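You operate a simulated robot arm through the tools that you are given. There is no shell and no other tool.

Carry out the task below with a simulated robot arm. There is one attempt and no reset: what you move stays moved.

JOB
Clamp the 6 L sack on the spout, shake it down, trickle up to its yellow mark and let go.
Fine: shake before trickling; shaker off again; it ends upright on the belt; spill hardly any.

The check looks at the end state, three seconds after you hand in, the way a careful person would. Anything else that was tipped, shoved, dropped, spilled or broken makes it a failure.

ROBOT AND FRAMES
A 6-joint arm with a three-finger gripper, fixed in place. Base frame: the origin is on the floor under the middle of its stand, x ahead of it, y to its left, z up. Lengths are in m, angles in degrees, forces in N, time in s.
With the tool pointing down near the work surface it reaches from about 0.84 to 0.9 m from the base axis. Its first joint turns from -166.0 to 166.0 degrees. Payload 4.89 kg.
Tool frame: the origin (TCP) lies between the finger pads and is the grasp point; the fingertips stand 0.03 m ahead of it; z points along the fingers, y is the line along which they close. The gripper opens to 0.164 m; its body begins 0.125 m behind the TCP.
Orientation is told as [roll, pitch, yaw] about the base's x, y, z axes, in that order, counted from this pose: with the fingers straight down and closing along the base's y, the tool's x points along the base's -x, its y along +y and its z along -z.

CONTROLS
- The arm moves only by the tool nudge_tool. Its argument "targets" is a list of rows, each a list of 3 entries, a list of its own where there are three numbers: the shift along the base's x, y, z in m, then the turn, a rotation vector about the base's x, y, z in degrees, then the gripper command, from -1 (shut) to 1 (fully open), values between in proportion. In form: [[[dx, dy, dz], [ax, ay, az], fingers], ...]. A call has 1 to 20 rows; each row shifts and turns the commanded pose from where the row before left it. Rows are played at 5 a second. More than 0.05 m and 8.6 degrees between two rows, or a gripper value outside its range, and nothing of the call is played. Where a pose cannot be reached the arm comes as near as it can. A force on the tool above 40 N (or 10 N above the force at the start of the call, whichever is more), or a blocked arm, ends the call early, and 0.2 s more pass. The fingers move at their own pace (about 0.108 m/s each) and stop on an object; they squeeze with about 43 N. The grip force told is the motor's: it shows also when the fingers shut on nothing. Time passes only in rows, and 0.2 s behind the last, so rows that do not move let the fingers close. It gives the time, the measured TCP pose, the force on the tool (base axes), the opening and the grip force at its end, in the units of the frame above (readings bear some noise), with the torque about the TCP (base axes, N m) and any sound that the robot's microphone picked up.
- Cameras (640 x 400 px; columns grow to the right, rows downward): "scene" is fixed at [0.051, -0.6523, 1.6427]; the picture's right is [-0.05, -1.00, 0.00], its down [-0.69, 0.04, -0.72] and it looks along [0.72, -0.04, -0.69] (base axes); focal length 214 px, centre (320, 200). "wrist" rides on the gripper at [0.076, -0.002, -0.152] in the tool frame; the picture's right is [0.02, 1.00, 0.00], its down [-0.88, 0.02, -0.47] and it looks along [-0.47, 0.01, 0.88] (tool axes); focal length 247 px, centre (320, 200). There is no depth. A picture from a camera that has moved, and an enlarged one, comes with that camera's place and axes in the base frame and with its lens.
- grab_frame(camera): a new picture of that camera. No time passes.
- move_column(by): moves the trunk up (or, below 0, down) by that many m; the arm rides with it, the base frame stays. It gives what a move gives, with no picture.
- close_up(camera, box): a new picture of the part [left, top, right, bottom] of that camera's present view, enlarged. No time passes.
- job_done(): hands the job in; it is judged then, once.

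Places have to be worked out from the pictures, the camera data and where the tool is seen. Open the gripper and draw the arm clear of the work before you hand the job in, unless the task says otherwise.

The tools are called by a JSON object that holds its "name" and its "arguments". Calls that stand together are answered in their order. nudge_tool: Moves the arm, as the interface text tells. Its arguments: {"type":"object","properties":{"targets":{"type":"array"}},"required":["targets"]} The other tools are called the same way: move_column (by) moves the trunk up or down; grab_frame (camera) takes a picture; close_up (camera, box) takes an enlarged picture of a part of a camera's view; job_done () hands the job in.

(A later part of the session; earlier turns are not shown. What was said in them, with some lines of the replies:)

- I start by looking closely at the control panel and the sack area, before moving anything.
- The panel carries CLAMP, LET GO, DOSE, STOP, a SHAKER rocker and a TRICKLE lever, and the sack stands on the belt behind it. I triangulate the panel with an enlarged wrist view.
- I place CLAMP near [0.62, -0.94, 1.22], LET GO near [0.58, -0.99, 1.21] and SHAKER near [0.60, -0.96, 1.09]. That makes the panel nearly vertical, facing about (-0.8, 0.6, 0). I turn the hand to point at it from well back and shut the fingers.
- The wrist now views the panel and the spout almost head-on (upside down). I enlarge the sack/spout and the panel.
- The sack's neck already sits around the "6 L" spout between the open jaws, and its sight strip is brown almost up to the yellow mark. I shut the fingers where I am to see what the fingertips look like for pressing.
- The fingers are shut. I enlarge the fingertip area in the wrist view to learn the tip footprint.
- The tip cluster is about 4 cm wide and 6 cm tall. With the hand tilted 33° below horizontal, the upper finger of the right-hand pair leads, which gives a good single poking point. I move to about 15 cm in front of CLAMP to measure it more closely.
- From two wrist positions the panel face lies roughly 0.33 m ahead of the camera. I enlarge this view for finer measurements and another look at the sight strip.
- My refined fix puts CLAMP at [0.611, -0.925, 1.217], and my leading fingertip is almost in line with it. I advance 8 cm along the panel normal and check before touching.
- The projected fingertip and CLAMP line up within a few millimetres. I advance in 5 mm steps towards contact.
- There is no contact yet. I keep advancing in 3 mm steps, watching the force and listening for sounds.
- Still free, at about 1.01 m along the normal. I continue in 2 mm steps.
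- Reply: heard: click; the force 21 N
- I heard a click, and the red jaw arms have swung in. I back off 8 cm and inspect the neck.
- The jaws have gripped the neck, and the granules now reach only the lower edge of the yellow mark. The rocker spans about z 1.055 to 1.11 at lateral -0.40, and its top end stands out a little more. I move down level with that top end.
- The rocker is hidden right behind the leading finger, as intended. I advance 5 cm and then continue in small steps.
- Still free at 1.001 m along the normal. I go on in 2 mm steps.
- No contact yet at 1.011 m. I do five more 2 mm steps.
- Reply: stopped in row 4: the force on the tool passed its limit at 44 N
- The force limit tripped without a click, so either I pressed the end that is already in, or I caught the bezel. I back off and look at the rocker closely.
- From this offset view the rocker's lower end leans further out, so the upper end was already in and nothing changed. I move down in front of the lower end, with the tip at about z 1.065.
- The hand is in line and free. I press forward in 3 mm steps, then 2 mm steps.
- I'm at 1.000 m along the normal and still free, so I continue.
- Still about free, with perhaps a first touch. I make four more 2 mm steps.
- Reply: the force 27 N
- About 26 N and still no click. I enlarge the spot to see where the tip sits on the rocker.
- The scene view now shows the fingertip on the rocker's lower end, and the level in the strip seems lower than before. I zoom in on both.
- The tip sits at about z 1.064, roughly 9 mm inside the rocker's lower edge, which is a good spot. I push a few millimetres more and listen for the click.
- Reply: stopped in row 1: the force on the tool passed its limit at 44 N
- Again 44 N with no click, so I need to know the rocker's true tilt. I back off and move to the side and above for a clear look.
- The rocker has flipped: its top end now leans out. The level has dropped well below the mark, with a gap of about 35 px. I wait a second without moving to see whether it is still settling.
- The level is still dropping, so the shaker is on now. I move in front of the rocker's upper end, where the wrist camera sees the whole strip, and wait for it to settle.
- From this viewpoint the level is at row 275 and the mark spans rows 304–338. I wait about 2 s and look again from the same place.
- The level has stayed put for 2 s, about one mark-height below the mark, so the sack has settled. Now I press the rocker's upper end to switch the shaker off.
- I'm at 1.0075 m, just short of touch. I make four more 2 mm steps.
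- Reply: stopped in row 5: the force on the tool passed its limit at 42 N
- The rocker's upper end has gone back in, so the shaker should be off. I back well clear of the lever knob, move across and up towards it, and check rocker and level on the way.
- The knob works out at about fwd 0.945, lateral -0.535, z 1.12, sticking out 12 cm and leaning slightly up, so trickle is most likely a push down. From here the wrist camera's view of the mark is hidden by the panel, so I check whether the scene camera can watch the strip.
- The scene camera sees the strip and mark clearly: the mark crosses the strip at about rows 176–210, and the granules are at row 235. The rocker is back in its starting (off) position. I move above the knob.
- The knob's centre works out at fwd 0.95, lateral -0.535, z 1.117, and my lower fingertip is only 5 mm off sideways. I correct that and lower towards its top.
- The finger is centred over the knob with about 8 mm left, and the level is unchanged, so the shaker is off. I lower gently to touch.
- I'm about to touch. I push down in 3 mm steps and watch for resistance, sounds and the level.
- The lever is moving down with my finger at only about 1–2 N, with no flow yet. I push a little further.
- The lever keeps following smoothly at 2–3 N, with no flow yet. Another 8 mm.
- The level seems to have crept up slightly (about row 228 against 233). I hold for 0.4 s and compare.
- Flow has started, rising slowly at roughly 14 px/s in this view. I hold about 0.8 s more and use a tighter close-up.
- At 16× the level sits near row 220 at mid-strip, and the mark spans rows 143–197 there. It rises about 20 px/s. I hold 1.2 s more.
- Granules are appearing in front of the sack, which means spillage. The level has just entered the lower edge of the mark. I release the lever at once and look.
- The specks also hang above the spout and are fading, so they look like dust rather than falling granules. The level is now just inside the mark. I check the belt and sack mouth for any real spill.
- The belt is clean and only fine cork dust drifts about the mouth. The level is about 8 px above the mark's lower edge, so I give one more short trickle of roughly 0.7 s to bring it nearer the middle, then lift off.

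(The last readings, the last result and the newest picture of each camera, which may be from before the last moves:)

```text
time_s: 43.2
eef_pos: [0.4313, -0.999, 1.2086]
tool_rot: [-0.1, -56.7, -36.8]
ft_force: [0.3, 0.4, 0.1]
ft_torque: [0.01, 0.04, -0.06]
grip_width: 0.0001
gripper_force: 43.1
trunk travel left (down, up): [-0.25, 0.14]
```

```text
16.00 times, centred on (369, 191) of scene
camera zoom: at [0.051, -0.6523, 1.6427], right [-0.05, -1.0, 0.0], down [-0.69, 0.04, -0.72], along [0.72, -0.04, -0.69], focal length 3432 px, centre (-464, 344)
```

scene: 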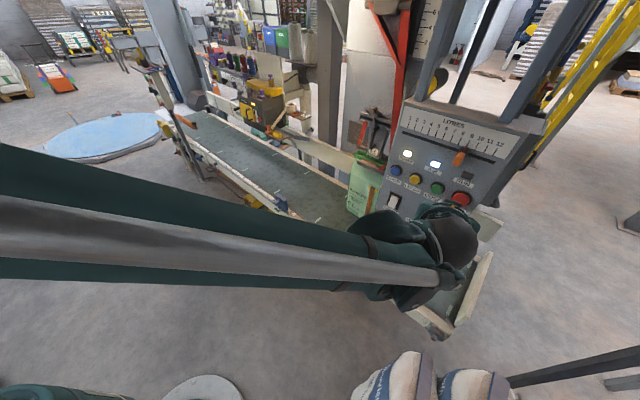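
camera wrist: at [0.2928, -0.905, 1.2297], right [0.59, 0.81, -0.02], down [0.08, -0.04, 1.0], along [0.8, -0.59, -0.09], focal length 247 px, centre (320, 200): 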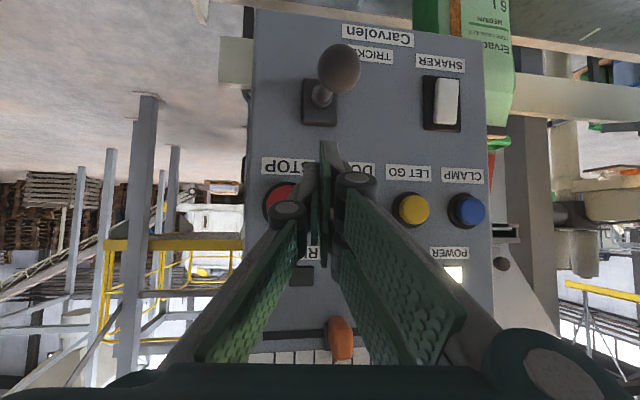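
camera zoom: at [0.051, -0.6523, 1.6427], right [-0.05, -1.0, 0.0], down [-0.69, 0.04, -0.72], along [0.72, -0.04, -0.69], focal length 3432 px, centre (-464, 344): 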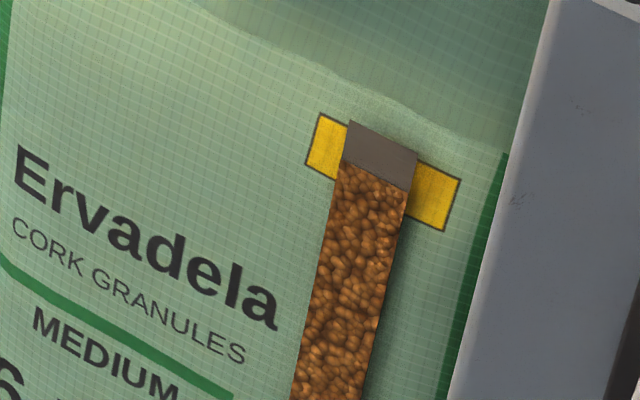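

The level now sits almost exactly at the middle of the yellow mark and the dust has cleared. I check that the lever has sprung back, and retreat sideways in front of LET GO (lateral -0.443, z 1.212).

{"name": "nudge_tool", "arguments": {"targets": [[[-0.032, 0.024, 0], [0, 0, 0], -1], [[0.0265, 0.0354, -0.004], [0, 0, 0], -1], [[0.0265, 0.0354, -0.004], [0, 0, 0], -1], [[0, 0, 0], [0, 0, 0], -1]]}}

{"name": "grab_frame", "arguments": {"camera": "wrist"}}

{"name": "close_up", "arguments": {"camera": "wrist", "box": [160, 20, 440, 195]}}

{"name": "close_up", "arguments": {"camera": "scene", "box": [380, 140, 500, 260]}}

```text
time_s: 44.2
eef_pos: [0.4528, -0.9047, 1.1994]
tool_rot: [-0.2, -56.7, -36.8]
ft_force: [0.8, 0.4, 0.4]
ft_torque: [-0.04, 0.08, -0.08]
grip_width: 0.0002
gripper_force: 42.8
trunk travel left (down, up): [-0.25, 0.14]
```

```text
taken
camera wrist: at [0.316, -0.805, 1.2189], right [0.59, 0.81, -0.02], down [0.08, -0.04, 1.0], along [0.8, -0.59, -0.09], focal length 247 px, centre (320, 200)
```

wrist: 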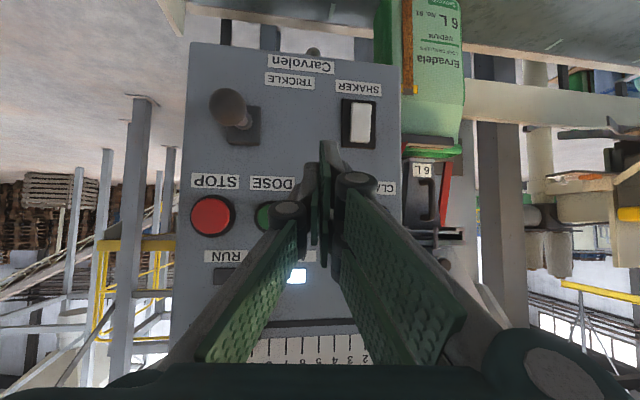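

```text
2.29 times, centred on (300, 108) of wrist
camera zoom: at [0.316, -0.805, 1.2189], right [0.59, 0.81, -0.02], down [0.08, -0.04, 1.0], along [0.8, -0.59, -0.09], focal length 564 px, centre (366, 411)
```

zoom: 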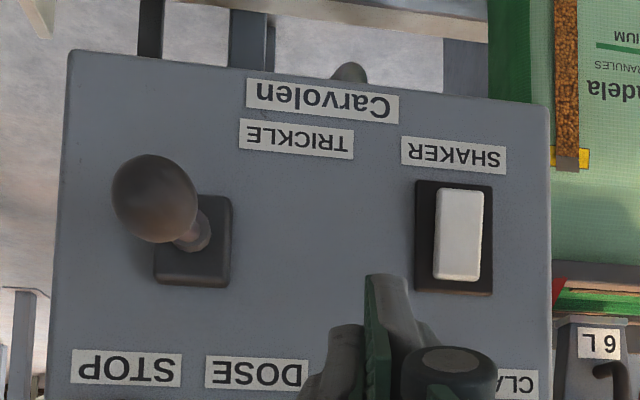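

```text
3.33 times, centred on (440, 200) of scene
camera zoom: at [0.051, -0.6523, 1.6427], right [-0.05, -1.0, 0.0], down [-0.69, 0.04, -0.72], along [0.72, -0.04, -0.69], focal length 715 px, centre (-80, 200)
```

zoom: 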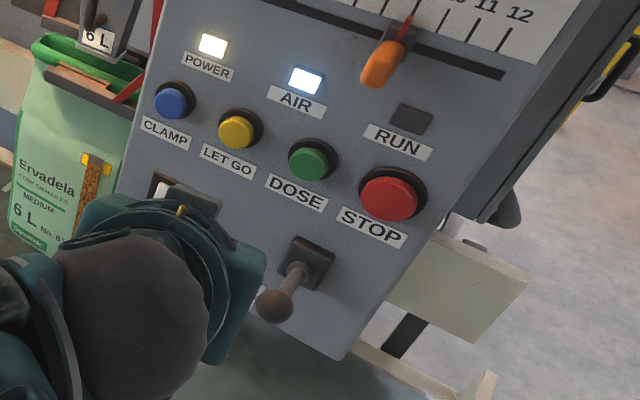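

The lever is back at rest, the shaker rocker is off, and my tip lines up with LET GO. I advance 9 cm, staying about 2 cm short.

{"name": "nudge_tool", "arguments": {"targets": [[[0.016, -0.012, 0], [0, 0, 0], -1], [[0.016, -0.012, 0], [0, 0, 0], -1], [[0.016, -0.012, 0], [0, 0, 0], -1], [[0.016, -0.012, 0], [0, 0, 0], -1], [[0.008, -0.006, 0], [0, 0, 0], -1], [[0, 0, 0], [0, 0, 0], -1]]}}

{"name": "grab_frame", "arguments": {"camera": "wrist"}}

{"name": "close_up", "arguments": {"camera": "scene", "box": [380, 150, 440, 200]}}

```text
time_s: 45.6
eef_pos: [0.5262, -0.9596, 1.1994]
tool_rot: [-0.1, -56.6, -36.9]
ft_force: [-0.3, 0.6, -0.6]
ft_torque: [0.0, 0.01, -0.03]
grip_width: 0.0
gripper_force: 42.8
trunk travel left (down, up): [-0.25, 0.14]
```

```text
taken
camera wrist: at [0.3893, -0.86, 1.2186], right [0.59, 0.81, -0.02], down [0.08, -0.04, 1.0], along [0.8, -0.59, -0.09], focal length 247 px, centre (320, 200)
```

wrist: 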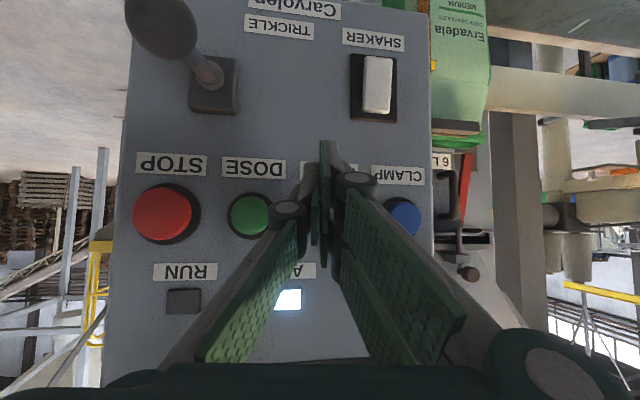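

```text
8.00 times, centred on (410, 175) of scene
camera zoom: at [0.051, -0.6523, 1.6427], right [-0.05, -1.0, 0.0], down [-0.69, 0.04, -0.72], along [0.72, -0.04, -0.69], focal length 1716 px, centre (-400, 400)
```

zoom: 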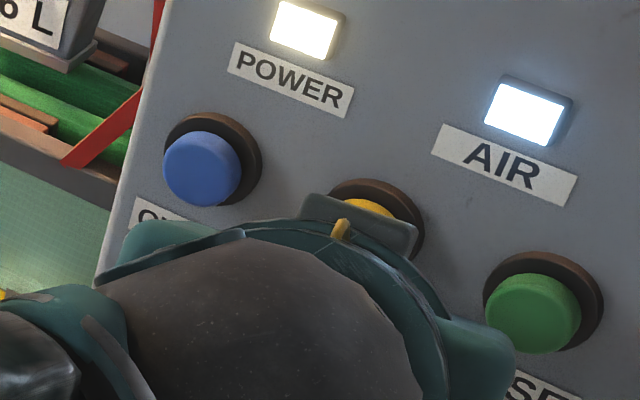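

DOSE and CLAMP are seen evenly on either side, so the tip is centred on LET GO. I press in small steps.

{"name": "nudge_tool", "arguments": {"targets": [[[0.0024, -0.0018, 0], [0, 0, 0], -1], [[0.0024, -0.0018, 0], [0, 0, 0], -1], [[0.0024, -0.0018, 0], [0, 0, 0], -1], [[0.0024, -0.0018, 0], [0, 0, 0], -1], [[0.0016, -0.0012, 0], [0, 0, 0], -1], [[0.0016, -0.0012, 0], [0, 0, 0], -1], [[0.0016, -0.0012, 0], [0, 0, 0], -1]]}}

```text
time_s: 47.4
eef_pos: [0.5366, -0.9692, 1.1992]
tool_rot: [-0.2, -56.6, -36.8]
ft_force: [-20.9, 17.5, -1.4]
ft_torque: [-0.18, -0.15, 0.09]
grip_width: 0.0002
gripper_force: 43.6
trunk travel left (down, up): [-0.25, 0.14]
heard: click
stopped in row 7: the force on the tool passed its limit at 41 N (the readings are from after the stop); the commanded pose is now the measured one
```

A click was heard, so LET GO is pressed. I back off straight away and look at the jaws and the sack.

{"name": "nudge_tool", "arguments": {"targets": [[[-0.008, 0.006, 0], [0, 0, 0], -1], [[-0.024, 0.018, 0], [0, 0, 0], -1], [[-0.032, 0.024, 0], [0, 0, 0], -1], [[-0.032, 0.024, 0], [0, 0, 0], -1], [[0, 0, 0], [0, 0, 0], -1]]}}

{"name": "grab_frame", "arguments": {"camera": "wrist"}}

{"name": "close_up", "arguments": {"camera": "scene", "box": [330, 120, 410, 220]}}

{"name": "close_up", "arguments": {"camera": "wrist", "box": [340, 0, 500, 250]}}

```text
time_s: 48.6
eef_pos: [0.4426, -0.8973, 1.1995]
tool_rot: [-0.1, -56.6, -36.9]
ft_force: [-0.9, 0.4, 0.2]
ft_torque: [-0.01, 0.04, -0.02]
grip_width: 0.0
gripper_force: 42.9
trunk travel left (down, up): [-0.25, 0.14]
```

```text
taken
camera wrist: at [0.3057, -0.7977, 1.2183], right [0.59, 0.81, -0.02], down [0.08, -0.04, 1.0], along [0.8, -0.59, -0.09], focal length 247 px, centre (320, 200)
```

wrist: 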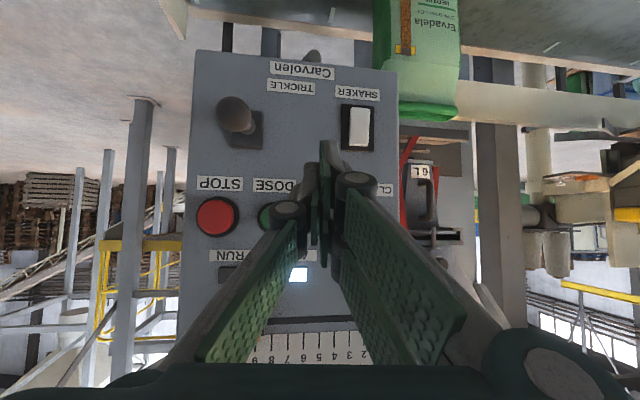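

```text
4.00 times, centred on (370, 170) of scene
camera zoom: at [0.051, -0.6523, 1.6427], right [-0.05, -1.0, 0.0], down [-0.69, 0.04, -0.72], along [0.72, -0.04, -0.69], focal length 858 px, centre (120, 320)
```

zoom: 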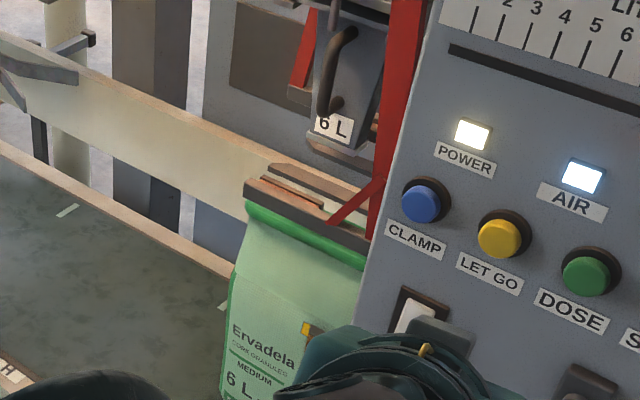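

```text
1.60 times, centred on (420, 125) of wrist
camera zoom: at [0.3057, -0.7977, 1.2183], right [0.59, 0.81, -0.02], down [0.08, -0.04, 1.0], along [0.8, -0.59, -0.09], focal length 395 px, centre (160, 320)
```

zoom: 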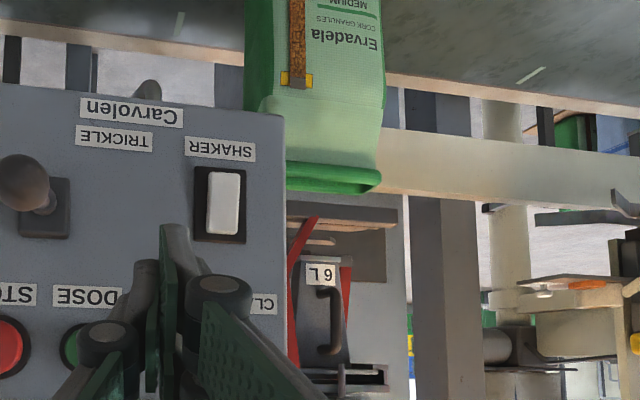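

The sack has dropped free of the jaws and stands on the belt. I draw the arm back the way it came and check that the sack stands steady.

{"name": "nudge_tool", "arguments": {"targets": [[[-0.032, 0.024, 0], [0, 0, 0], -1], [[-0.008, 0.0334, 0.02], [0, 0, 0], -1], [[-0.008, 0.0334, 0.02], [0, 0, 0], -1], [[-0.008, 0.0334, 0.02], [0, 0, 0], -1], [[-0.008, 0.0334, 0.02], [0, 0, 0], -1], [[0, 0.0334, 0.02], [0, 0, 0], -1], [[0, 0.0334, 0.02], [0, 0, 0], -1], [[0, 0.0334, 0.02], [0, 0, 0], -1], [[0, 0.0334, 0.02], [0, 0, 0], -1], [[0, 0, 0], [0, 0, 0], -1]]}}

{"name": "grab_frame", "arguments": {"camera": "scene"}}

{"name": "grab_frame", "arguments": {"camera": "wrist"}}

{"name": "close_up", "arguments": {"camera": "scene", "box": [320, 130, 420, 240]}}

```text
time_s: 50.8
eef_pos: [0.3843, -0.6259, 1.3619]
tool_rot: [-0.1, -56.6, -36.9]
ft_force: [-0.6, 0.0, -0.3]
ft_torque: [0.0, 0.02, -0.03]
grip_width: 0.0
gripper_force: 42.7
trunk travel left (down, up): [-0.25, 0.14]
```

```text
taken
```

scene: 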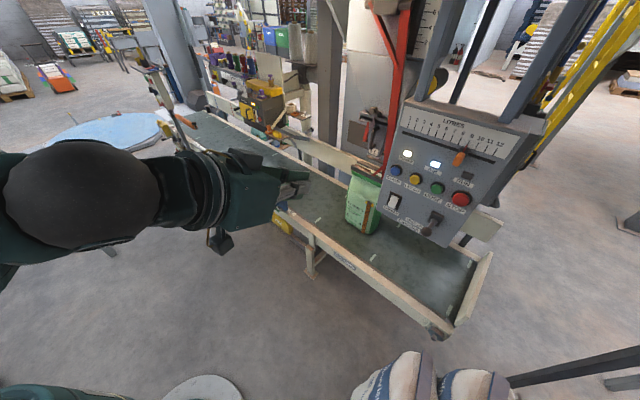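

```text
taken
camera wrist: at [0.2476, -0.526, 1.382], right [0.59, 0.81, -0.02], down [0.08, -0.04, 1.0], along [0.8, -0.59, -0.09], focal length 247 px, centre (320, 200)
```

wrist: 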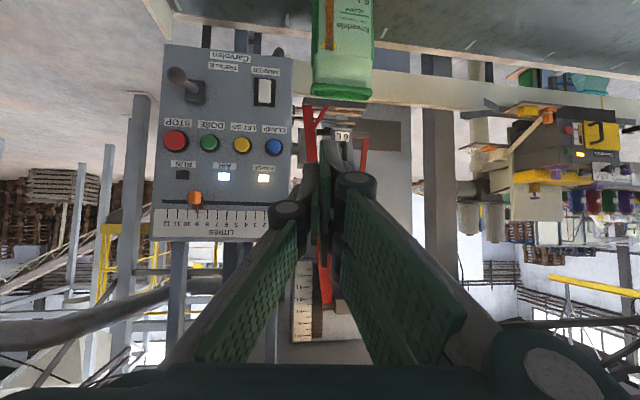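

```text
3.64 times, centred on (370, 185) of scene
camera zoom: at [0.051, -0.6523, 1.6427], right [-0.05, -1.0, 0.0], down [-0.69, 0.04, -0.72], along [0.72, -0.04, -0.69], focal length 780 px, centre (138, 254)
```

zoom: 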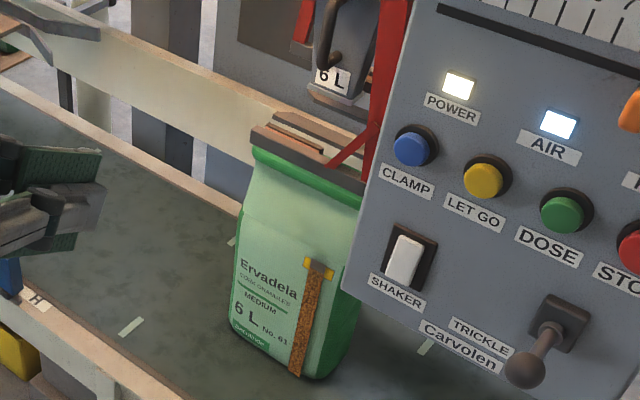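

The sack stands upright on the belt, the jaws are open, and the rocker and lever are at rest. I check the final level, the surroundings for spill, and whether everything is still.

{"name": "close_up", "arguments": {"camera": "scene", "box": [353, 190, 383, 215]}}

{"name": "close_up", "arguments": {"camera": "scene", "box": [330, 180, 410, 250]}}

{"name": "close_up", "arguments": {"camera": "wrist", "box": [290, 0, 400, 110]}}

{"name": "nudge_tool", "arguments": {"targets": [[[0, 0, 0], [0, 0, 0], 0], [[0, 0, 0], [0, 0, 0], 1], [[0, 0, 0], [0, 0, 0], 1], [[0, 0, 0], [0, 0, 0], 1], [[0, 0, 0], [0, 0, 0], 1], [[0, 0, 0], [0, 0, 0], 1]]}}

{"name": "close_up", "arguments": {"camera": "scene", "box": [320, 130, 420, 240]}}

```text
16.00 times, centred on (368, 202) of scene
camera zoom: at [0.051, -0.6523, 1.6427], right [-0.05, -1.0, 0.0], down [-0.69, 0.04, -0.72], along [0.72, -0.04, -0.69], focal length 3432 px, centre (-448, 160)
```

zoom: 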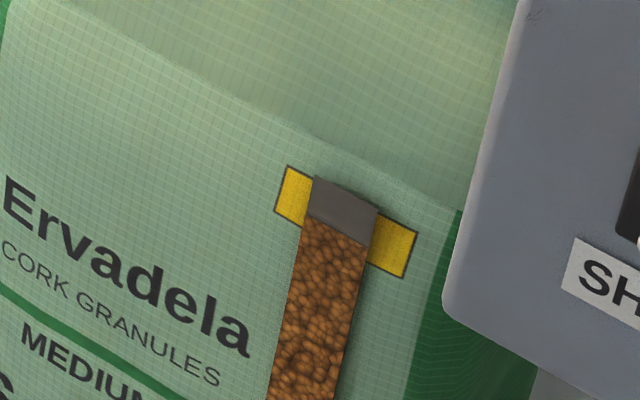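

```text
5.71 times, centred on (370, 215) of scene
camera zoom: at [0.051, -0.6523, 1.6427], right [-0.05, -1.0, 0.0], down [-0.69, 0.04, -0.72], along [0.72, -0.04, -0.69], focal length 1226 px, centre (34, 114)
```

zoom: 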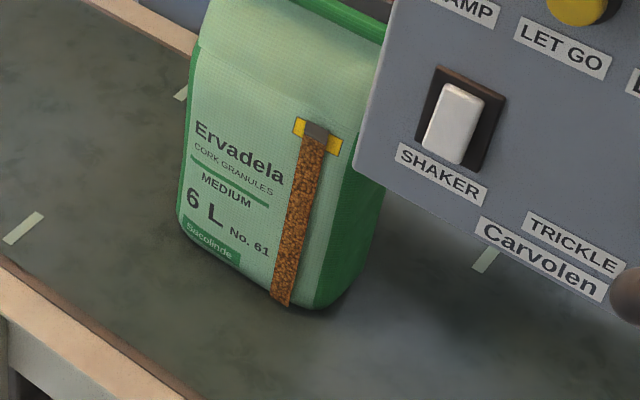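

```text
3.64 times, centred on (345, 55) of wrist
camera zoom: at [0.2476, -0.526, 1.382], right [0.59, 0.81, -0.02], down [0.08, -0.04, 1.0], along [0.8, -0.59, -0.09], focal length 898 px, centre (229, 727)
```

zoom: 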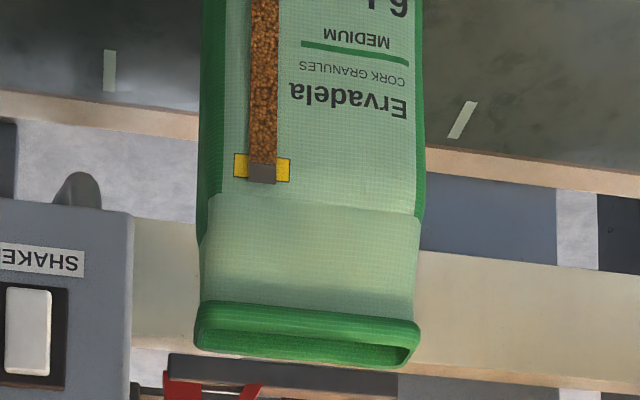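

```text
time_s: 52.2
eef_pos: [0.3839, -0.6247, 1.3619]
tool_rot: [-0.2, -56.6, -37.0]
ft_force: [-1.1, -0.5, 1.0]
ft_torque: [0.0, 0.03, -0.01]
grip_width: 0.164
gripper_force: 0.0
trunk travel left (down, up): [-0.25, 0.14]
```

```text
3.64 times, centred on (370, 185) of scene
camera zoom: at [0.051, -0.6523, 1.6427], right [-0.05, -1.0, 0.0], down [-0.69, 0.04, -0.72], along [0.72, -0.04, -0.69], focal length 780 px, centre (138, 254)
```

zoom: 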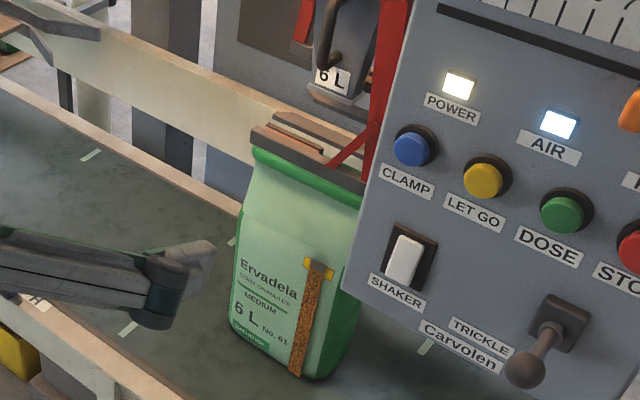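

The granule line is within the yellow mark (roughly a third up the band), the belt is clean, and the gripper is open. I pull the arm a bit further away and take a last look.

{"name": "nudge_tool", "arguments": {"targets": [[[0.005, 0.04, 0.006], [0, 0, 0], 1], [[0.005, 0.04, 0.006], [0, 0, 0], 1], [[0.005, 0.04, 0.006], [0, 0, 0], 1], [[0.005, 0.04, 0.006], [0, 0, 0], 1], [[0, 0, 0], [0, 0, 0], 1], [[0, 0, 0], [0, 0, 0], 1]]}}

{"name": "grab_frame", "arguments": {"camera": "scene"}}

{"name": "close_up", "arguments": {"camera": "scene", "box": [353, 190, 383, 215]}}

```text
time_s: 52.8
eef_pos: [0.4242, -0.6284, 1.3943]
tool_rot: [0.1, -56.5, -37.2]
ft_force: [-0.6, -0.3, 1.1]
ft_torque: [0.02, -0.05, 0.06]
grip_width: 0.164
gripper_force: 0.1
trunk travel left (down, up): [-0.25, 0.14]
stopped in row 3: the arm was blocked; the commanded pose is now the measured one
```

```text
taken
```

scene: 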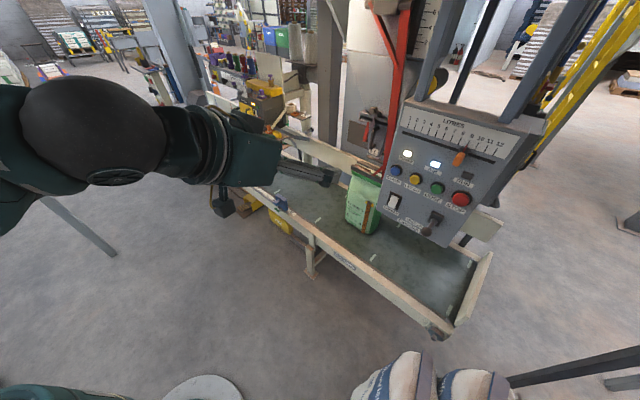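

```text
16.00 times, centred on (368, 202) of scene
camera zoom: at [0.051, -0.6523, 1.6427], right [-0.05, -1.0, 0.0], down [-0.69, 0.04, -0.72], along [0.72, -0.04, -0.69], focal length 3432 px, centre (-448, 160)
```

zoom: 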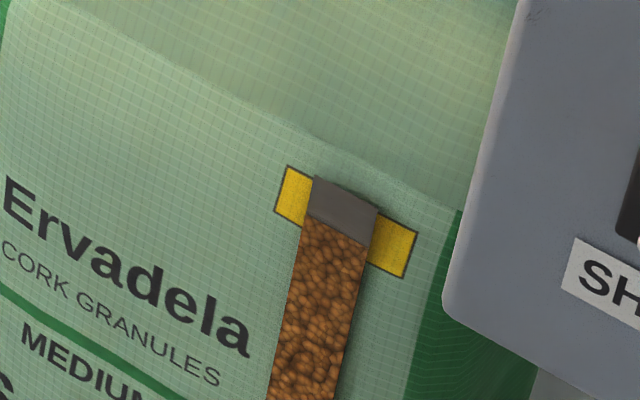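

The arm only stopped at its own inner reach limit (no contact force) and is well clear of the work. The sack stands upright and still with its level in the yellow mark, shaker off, lever at rest, jaws open. I hand in.

{"name": "job_done", "arguments": {}}

```text
The job is handed in.
```

The 6 L sack is filled to its yellow mark and standing upright on the belt, and I've handed the job in.

- **Clamp:** I pressed CLAMP and heard it click; the jaws closed on the sack's neck.
- **Shake:** I ran the shaker until the level stopped falling, then switched it off before trickling. The rocker gave no click either way, so I confirmed off by its tilt and by the level holding steady.
- **Trickle:** I held the lever down, let it up, then gave one short top-up. That brought the granules to just under the middle of the yellow band. The lever sprang back to rest.
- **Let go:** I pressed LET GO and heard the click; the jaws opened and the sack dropped onto the belt. The level settled slightly in the drop, to roughly a third of the way up the yellow band.
- **Spill:** Fine cork dust drifted around the mouth while trickling and then cleared. I saw no granules on the belt.

While finding the right end of the rocker I pushed it up to about 44 N, and I saw no damage. The gripper is open and the arm is clear of the panel and sack. My last move back stopped a little short, probably at a joint limit; nothing was touching the arm.
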